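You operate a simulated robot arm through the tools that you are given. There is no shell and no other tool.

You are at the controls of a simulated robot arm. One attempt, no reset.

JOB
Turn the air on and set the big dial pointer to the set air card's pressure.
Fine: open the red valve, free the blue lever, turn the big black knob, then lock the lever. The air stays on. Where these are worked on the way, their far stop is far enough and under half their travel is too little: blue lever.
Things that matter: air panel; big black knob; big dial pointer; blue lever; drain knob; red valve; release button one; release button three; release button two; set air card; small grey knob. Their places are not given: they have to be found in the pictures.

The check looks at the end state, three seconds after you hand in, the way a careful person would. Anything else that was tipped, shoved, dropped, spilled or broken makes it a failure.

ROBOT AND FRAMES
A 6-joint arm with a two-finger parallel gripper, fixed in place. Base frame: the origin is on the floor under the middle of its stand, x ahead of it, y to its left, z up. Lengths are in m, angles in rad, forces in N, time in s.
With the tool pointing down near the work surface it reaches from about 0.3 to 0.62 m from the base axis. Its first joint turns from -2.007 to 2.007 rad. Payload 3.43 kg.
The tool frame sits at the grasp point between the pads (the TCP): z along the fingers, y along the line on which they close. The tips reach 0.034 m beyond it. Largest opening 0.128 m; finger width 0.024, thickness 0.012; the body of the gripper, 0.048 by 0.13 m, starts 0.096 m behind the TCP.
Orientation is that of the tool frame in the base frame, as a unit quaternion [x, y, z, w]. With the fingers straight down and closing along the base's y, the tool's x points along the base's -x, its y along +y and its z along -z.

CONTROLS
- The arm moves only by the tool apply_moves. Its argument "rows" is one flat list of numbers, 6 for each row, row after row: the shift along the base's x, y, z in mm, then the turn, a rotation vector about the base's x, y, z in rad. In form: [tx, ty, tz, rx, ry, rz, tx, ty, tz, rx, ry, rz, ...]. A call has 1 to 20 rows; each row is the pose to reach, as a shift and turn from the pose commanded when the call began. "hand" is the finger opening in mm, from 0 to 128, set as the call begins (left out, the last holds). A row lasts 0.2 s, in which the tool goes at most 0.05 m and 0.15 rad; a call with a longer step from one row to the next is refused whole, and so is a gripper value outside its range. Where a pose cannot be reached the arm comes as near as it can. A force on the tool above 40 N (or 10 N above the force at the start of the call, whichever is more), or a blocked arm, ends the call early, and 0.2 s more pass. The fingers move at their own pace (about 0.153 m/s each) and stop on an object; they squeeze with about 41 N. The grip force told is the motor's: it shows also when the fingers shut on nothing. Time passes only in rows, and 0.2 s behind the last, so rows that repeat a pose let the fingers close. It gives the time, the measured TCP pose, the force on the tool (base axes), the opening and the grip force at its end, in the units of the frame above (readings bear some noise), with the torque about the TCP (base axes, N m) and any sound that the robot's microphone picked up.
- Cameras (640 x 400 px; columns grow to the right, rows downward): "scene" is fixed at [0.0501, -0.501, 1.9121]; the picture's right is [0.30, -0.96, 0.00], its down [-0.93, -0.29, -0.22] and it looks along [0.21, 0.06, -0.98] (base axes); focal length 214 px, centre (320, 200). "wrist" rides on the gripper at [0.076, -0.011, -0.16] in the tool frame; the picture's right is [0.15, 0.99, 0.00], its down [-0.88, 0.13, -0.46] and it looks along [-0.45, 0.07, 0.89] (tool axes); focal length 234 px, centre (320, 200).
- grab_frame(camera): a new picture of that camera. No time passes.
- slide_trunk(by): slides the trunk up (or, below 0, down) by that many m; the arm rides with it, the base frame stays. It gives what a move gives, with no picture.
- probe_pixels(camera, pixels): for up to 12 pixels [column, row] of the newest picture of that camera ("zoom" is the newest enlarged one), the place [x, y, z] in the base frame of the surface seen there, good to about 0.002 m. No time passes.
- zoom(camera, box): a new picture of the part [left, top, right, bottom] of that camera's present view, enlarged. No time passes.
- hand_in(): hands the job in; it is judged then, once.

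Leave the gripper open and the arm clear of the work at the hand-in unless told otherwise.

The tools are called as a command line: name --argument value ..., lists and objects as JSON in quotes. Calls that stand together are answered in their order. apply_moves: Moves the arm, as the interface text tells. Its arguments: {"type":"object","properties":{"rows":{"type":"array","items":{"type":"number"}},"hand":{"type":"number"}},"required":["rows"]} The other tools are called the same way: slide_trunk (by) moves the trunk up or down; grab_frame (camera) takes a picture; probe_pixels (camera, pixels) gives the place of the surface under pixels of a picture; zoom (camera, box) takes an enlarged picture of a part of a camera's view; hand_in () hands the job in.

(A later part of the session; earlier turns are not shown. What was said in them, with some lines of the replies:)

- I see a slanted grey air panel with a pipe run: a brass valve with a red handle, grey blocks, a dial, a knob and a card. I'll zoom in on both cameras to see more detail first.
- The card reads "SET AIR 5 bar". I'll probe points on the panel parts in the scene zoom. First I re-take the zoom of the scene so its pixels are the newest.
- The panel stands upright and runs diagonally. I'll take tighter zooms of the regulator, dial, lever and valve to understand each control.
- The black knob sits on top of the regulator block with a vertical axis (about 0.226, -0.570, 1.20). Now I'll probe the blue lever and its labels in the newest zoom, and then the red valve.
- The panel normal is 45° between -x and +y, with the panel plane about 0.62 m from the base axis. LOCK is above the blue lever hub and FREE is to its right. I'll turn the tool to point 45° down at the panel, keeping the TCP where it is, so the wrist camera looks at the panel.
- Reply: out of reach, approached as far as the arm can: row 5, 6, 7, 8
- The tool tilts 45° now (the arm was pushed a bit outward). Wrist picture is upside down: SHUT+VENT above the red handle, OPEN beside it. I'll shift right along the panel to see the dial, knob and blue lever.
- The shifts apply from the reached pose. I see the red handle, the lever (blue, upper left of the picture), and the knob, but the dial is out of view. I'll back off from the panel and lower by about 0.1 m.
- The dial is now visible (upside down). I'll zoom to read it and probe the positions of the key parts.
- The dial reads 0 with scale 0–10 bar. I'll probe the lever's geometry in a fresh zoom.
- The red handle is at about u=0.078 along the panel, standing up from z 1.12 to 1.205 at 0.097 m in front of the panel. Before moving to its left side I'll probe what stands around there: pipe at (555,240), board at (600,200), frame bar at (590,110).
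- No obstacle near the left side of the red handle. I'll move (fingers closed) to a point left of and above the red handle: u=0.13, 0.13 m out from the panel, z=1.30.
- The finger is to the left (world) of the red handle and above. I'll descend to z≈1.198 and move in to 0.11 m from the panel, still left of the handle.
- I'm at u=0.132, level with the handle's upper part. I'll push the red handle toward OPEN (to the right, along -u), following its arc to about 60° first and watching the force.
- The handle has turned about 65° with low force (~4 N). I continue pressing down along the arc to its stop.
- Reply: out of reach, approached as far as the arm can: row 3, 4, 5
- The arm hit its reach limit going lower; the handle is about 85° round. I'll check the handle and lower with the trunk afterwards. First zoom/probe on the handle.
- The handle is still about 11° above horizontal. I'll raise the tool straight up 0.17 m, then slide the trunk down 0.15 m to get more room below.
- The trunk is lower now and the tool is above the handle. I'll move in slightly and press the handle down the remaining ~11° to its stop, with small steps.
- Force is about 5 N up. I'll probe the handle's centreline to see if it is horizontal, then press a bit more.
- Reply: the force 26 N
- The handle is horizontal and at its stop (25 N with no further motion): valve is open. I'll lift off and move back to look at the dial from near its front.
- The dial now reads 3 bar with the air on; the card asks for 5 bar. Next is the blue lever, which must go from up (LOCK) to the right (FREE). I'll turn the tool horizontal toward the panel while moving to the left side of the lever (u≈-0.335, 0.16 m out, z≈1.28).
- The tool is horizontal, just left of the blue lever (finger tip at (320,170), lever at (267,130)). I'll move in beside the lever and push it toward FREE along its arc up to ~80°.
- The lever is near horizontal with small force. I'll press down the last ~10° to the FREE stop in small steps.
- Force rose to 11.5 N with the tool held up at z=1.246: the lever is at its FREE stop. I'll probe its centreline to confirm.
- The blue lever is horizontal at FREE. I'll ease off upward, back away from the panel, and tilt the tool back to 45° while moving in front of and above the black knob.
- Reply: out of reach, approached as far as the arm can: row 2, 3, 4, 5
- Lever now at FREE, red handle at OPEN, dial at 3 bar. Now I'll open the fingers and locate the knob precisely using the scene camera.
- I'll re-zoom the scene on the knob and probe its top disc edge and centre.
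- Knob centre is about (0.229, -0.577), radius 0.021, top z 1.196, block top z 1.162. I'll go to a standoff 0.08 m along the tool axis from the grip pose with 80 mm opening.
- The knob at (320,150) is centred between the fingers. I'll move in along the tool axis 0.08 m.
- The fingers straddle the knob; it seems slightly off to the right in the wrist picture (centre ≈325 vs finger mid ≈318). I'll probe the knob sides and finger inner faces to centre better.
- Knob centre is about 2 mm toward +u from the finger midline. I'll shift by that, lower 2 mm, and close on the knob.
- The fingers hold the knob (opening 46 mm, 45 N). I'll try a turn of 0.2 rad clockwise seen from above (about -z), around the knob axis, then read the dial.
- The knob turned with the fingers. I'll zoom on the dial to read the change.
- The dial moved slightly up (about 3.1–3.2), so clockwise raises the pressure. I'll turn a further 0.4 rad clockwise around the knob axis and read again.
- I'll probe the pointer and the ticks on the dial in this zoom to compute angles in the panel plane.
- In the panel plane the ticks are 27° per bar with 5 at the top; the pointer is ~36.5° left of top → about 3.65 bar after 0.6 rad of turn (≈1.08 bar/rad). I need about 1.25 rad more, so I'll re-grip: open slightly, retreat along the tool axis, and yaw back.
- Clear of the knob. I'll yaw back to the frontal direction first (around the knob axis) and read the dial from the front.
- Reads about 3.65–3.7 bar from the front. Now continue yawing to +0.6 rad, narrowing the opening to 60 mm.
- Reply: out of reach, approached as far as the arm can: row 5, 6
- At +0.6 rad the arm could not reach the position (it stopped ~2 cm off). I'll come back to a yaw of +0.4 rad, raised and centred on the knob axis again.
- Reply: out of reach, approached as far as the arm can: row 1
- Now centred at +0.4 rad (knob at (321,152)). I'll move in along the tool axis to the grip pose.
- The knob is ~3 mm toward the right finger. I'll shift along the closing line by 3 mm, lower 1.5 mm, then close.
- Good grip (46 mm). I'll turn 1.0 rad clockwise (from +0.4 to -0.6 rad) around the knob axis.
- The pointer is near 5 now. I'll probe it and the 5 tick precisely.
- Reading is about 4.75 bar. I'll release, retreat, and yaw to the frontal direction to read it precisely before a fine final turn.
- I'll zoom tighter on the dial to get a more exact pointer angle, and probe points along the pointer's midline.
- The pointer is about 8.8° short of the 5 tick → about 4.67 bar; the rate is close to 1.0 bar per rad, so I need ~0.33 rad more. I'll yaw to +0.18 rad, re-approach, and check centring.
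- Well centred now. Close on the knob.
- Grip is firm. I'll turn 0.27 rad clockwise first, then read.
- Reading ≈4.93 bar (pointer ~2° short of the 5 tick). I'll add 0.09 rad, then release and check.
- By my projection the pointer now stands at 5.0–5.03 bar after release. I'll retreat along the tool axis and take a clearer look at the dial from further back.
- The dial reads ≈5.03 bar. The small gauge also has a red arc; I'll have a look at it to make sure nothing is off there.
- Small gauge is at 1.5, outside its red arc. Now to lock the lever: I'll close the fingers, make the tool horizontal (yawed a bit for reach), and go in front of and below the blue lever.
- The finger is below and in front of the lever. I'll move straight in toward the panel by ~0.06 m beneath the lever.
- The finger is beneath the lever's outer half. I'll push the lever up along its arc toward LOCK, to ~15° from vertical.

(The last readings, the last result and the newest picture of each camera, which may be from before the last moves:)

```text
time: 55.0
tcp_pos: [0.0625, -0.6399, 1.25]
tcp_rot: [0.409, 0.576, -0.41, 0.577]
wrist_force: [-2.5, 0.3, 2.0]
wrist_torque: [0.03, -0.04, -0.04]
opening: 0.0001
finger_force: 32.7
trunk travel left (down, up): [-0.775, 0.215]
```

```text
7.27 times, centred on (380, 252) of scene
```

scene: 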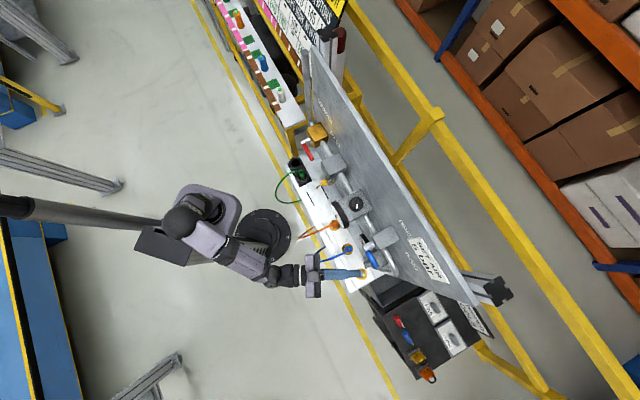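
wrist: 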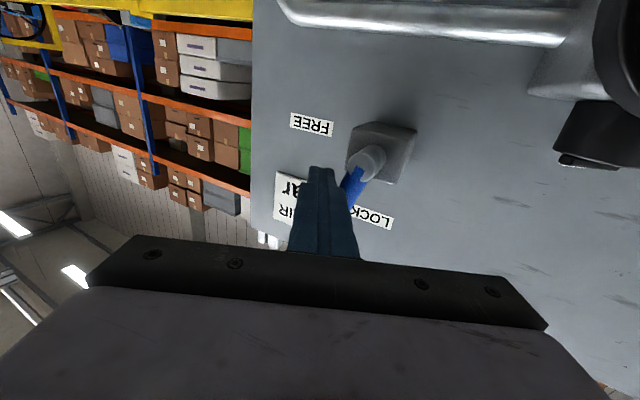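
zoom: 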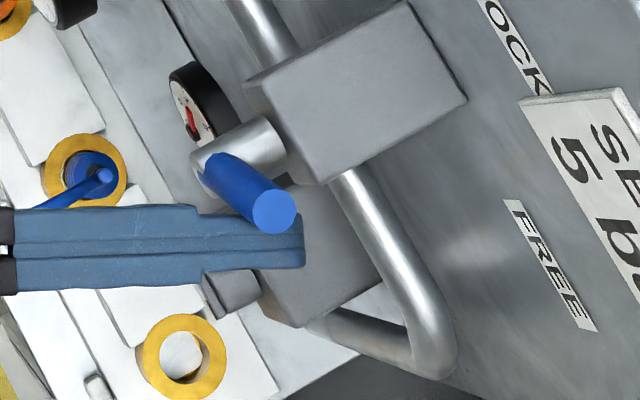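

The lever is about 20° from vertical. I'll push further sideways toward LOCK in small steps until the force rises at the stop.

apply_moves --rows '[2.5, 2.5, 1.5, 0, 0, 0, 5, 5, 3, 0, 0, 0, 7.5, 7.5, 4, 0, 0, 0, 9.5, 9.5, 4, 0, 0, 0]' --hand 0

zoom --camera "scene" --box '[340, 225, 420, 280]'

probe_pixels --camera "zoom" --pixels '[[265, 195], [255, 185], [240, 175], [230, 165], [215, 165], [205, 170]]'

```text
time: 56.0
tcp_pos: [0.0699, -0.6314, 1.2531]
tcp_rot: [0.411, 0.576, -0.409, 0.576]
wrist_force: [-5.7, -8.5, -0.1]
wrist_torque: [-0.05, 0.08, -0.15]
opening: 0.0002
finger_force: 32.9
trunk travel left (down, up): [-0.775, 0.215]
```

```text
7.27 times, centred on (380, 252) of scene
```

zoom: 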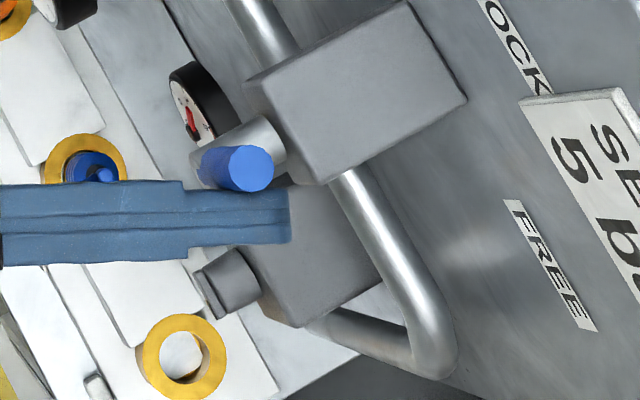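

```text
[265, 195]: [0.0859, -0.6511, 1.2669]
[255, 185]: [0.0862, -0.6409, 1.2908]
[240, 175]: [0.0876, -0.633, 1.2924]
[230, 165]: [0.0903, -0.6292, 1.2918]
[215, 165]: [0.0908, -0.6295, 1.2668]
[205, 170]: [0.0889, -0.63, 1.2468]
```

Force about 10 N. I'll push 3–5 mm more to be sure it is at the stop, and compare with the original lever position (top at about 0.0917, -0.632).

apply_moves --rows '[1.5, 1.5, 0, 0, 0, 0, 3, 3, 0, 0, 0, 0]' --hand 0

zoom --camera "scene" --box '[350, 215, 420, 260]'

probe_pixels --camera "zoom" --pixels '[[190, 295], [165, 275], [215, 300], [175, 295], [200, 280], [140, 295]]'

```text
time: 56.5
tcp_pos: [0.0705, -0.6317, 1.2535]
tcp_rot: [0.412, 0.576, -0.408, 0.576]
wrist_force: [-12.6, -17.6, 2.2]
wrist_torque: [-0.03, 0.05, -0.34]
opening: 0.0001
finger_force: 33.3
trunk travel left (down, up): [-0.775, 0.215]
```

```text
8.89 times, centred on (385, 238) of scene
```

zoom: 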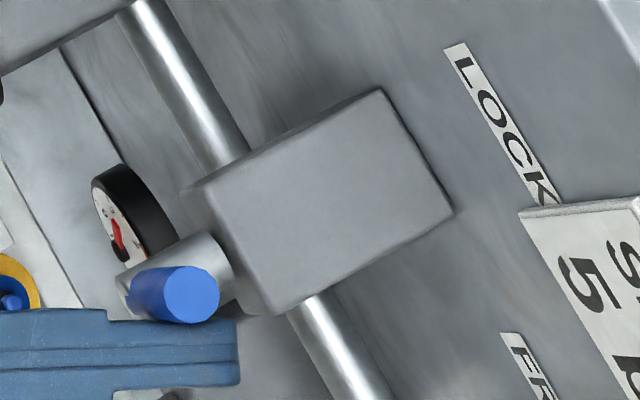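

```text
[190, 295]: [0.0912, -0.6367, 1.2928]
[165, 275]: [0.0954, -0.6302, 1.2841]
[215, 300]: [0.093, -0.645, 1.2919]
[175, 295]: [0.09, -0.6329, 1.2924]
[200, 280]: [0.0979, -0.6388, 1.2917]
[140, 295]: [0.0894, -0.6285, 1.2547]
```

The lever matches its original LOCK picture exactly and is at the stop (22 N). I'll ease off, back away, and return to the 45° viewing pose with all controls in sight.

apply_moves --rows '[-4, -4, 0, 0, 0, 0, -14, 26, 0, 0, 0, 0, -24, 56, 0, 0, 0, 0, -28, 86, 2, 0, 0, 0, -14, 97, 3, 0.0838, 0.0526, 0.0533, 0, 108, 4, 0.1676, 0.1052, 0.1066, 14, 119, 5, 0.2515, 0.1578, 0.1599, 28, 130, 6, 0.3353, 0.2104, 0.2132, 42, 141, 7, 0.4191, 0.263, 0.2665, 56, 152, 8, 0.5029, 0.3156, 0.3198, 70, 163, 8, 0.5868, 0.3682, 0.3731, 83.7, 172.4, 8, 0.6706, 0.4208, 0.4264]' --hand 0

grab_frame --camera "wrist"

zoom --camera "wrist" --box '[240, 30, 370, 130]'

grab_frame --camera "scene"

```text
time: 59.1
tcp_pos: [0.1595, -0.4557, 1.2635]
tcp_rot: [0.353, 0.854, -0.146, 0.353]
wrist_force: [-0.1, 0.4, 0.4]
wrist_torque: [0.04, 0.01, 0.02]
opening: 0.0
finger_force: 33.2
trunk travel left (down, up): [-0.775, 0.215]
```

```text
taken
```

wrist: 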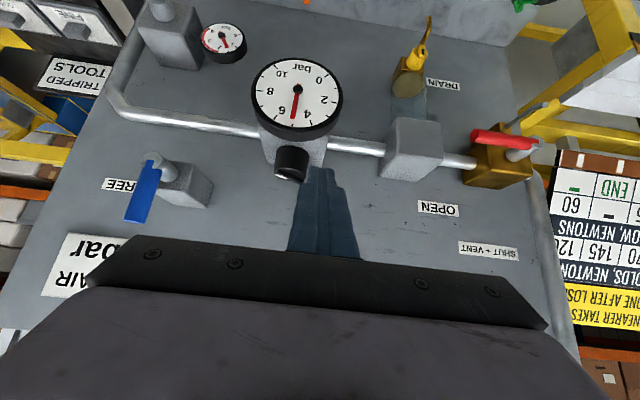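

```text
4.00 times, centred on (305, 80) of wrist
```

zoom: 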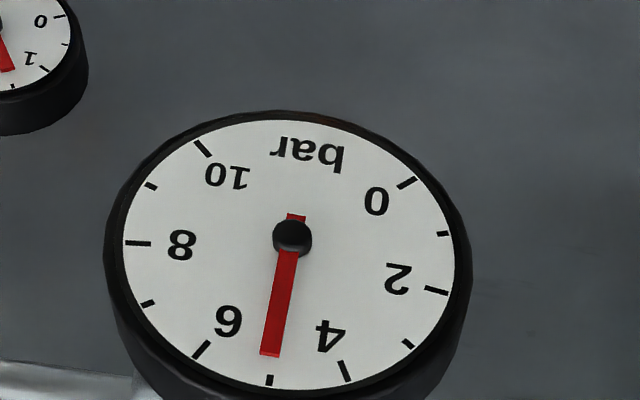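

```text
taken
```

scene: 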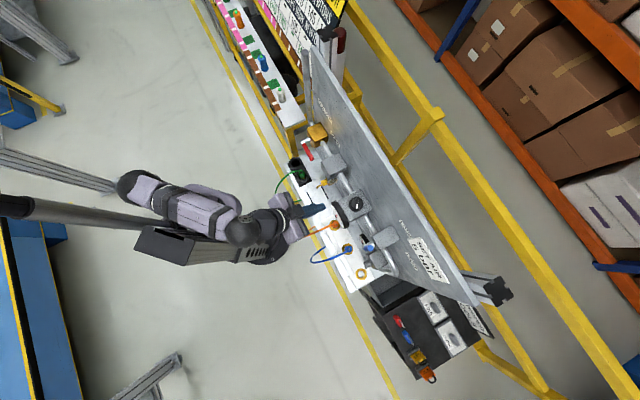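

Final state looks right: red handle at OPEN, blue lever up at LOCK, dial ≈5.03 bar, other controls untouched. I'll raise the arm clear and open the gripper.

apply_moves --rows '[-3, 3, 30, 0, 0, 0, -6, 6, 60, 0, 0, 0, -8, 8, 90, 0, 0, 0, -10, 10, 120, 0, 0, 0, -10, 10, 150, 0, 0, 0]' --hand 0

apply_moves --rows '[0, 0, 0, 0, 0, 0, 0, 0, 0, 0, 0, 0, 0, 0, 0, 0, 0, 0]' --hand 120

grab_frame --camera "scene"

zoom --camera "scene" --box '[270, 100, 490, 300]'

grab_frame --camera "wrist"

```text
time: 60.4
tcp_pos: [0.1463, -0.4476, 1.412]
tcp_rot: [0.354, 0.854, -0.145, 0.353]
wrist_force: [-0.7, 0.1, 0.3]
wrist_torque: [0.03, -0.01, 0.04]
opening: 0.0
finger_force: 32.9
trunk travel left (down, up): [-0.775, 0.215]
```

```text
time: 61.1
tcp_pos: [0.1459, -0.4472, 1.4135]
tcp_rot: [0.354, 0.854, -0.146, 0.353]
wrist_force: [0.6, 0.6, 0.3]
wrist_torque: [0.03, 0.03, 0.0]
opening: 0.1203
finger_force: 0.0
trunk travel left (down, up): [-0.775, 0.215]
```

```text
taken
```

scene: 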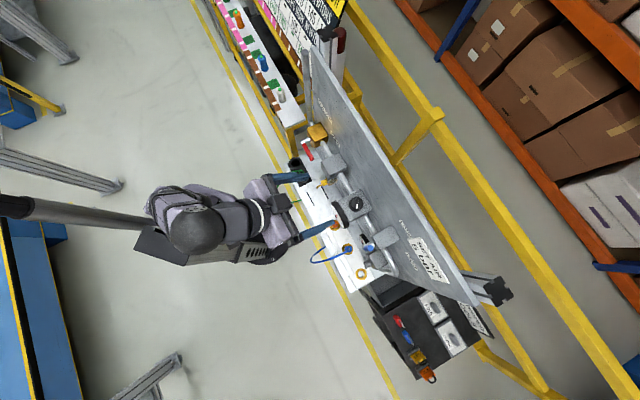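

```text
2.00 times, centred on (380, 200) of scene
```

zoom: 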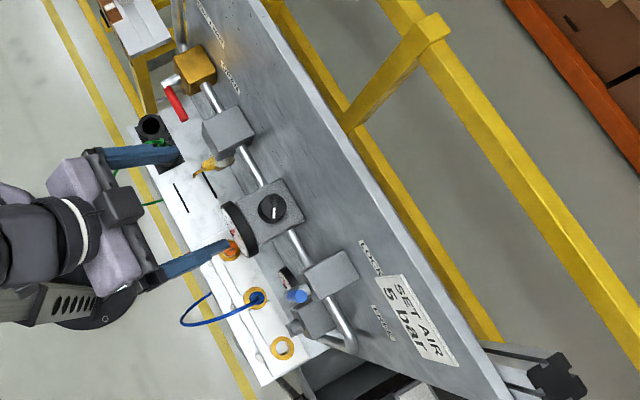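

```text
taken
```

wrist: 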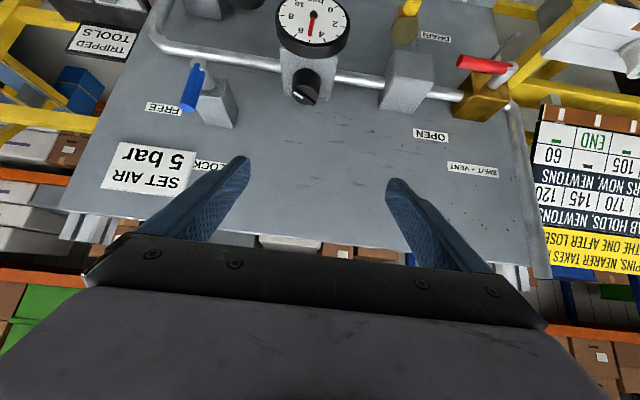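

The card reads "SET AIR 5 bar". The valve is open, the dial is at 5 bar, the blue lever is back at LOCK, and nothing else has been moved. The gripper is open and the arm is clear, so I'm handing in.

hand_in

```text
The job is handed in.
```

I turned the air on, set the big dial pointer to the card's 5 bar, and handed the job in. The result of the check isn't back yet.

- **Red valve:** turned from SHUT + VENT to OPEN and pressed to its stop. The air is still on.
- **Big dial:** the pointer reads about 5.03 bar, measured from the wrist camera. It stood at about 3 bar once the air was on.
- **Blue lever:** pushed to the FREE stop before I turned the big black knob, then back to the LOCK stop. Its position matches the first pictures.
- **Other controls:** I did not touch the drain knob, the small grey knob or the release buttons. The small gauge read about 1.5 bar when I checked, below its red arc.

The gripper is open and the arm is clear of the panel. I slid the trunk down 0.15 m on the way and left it there.
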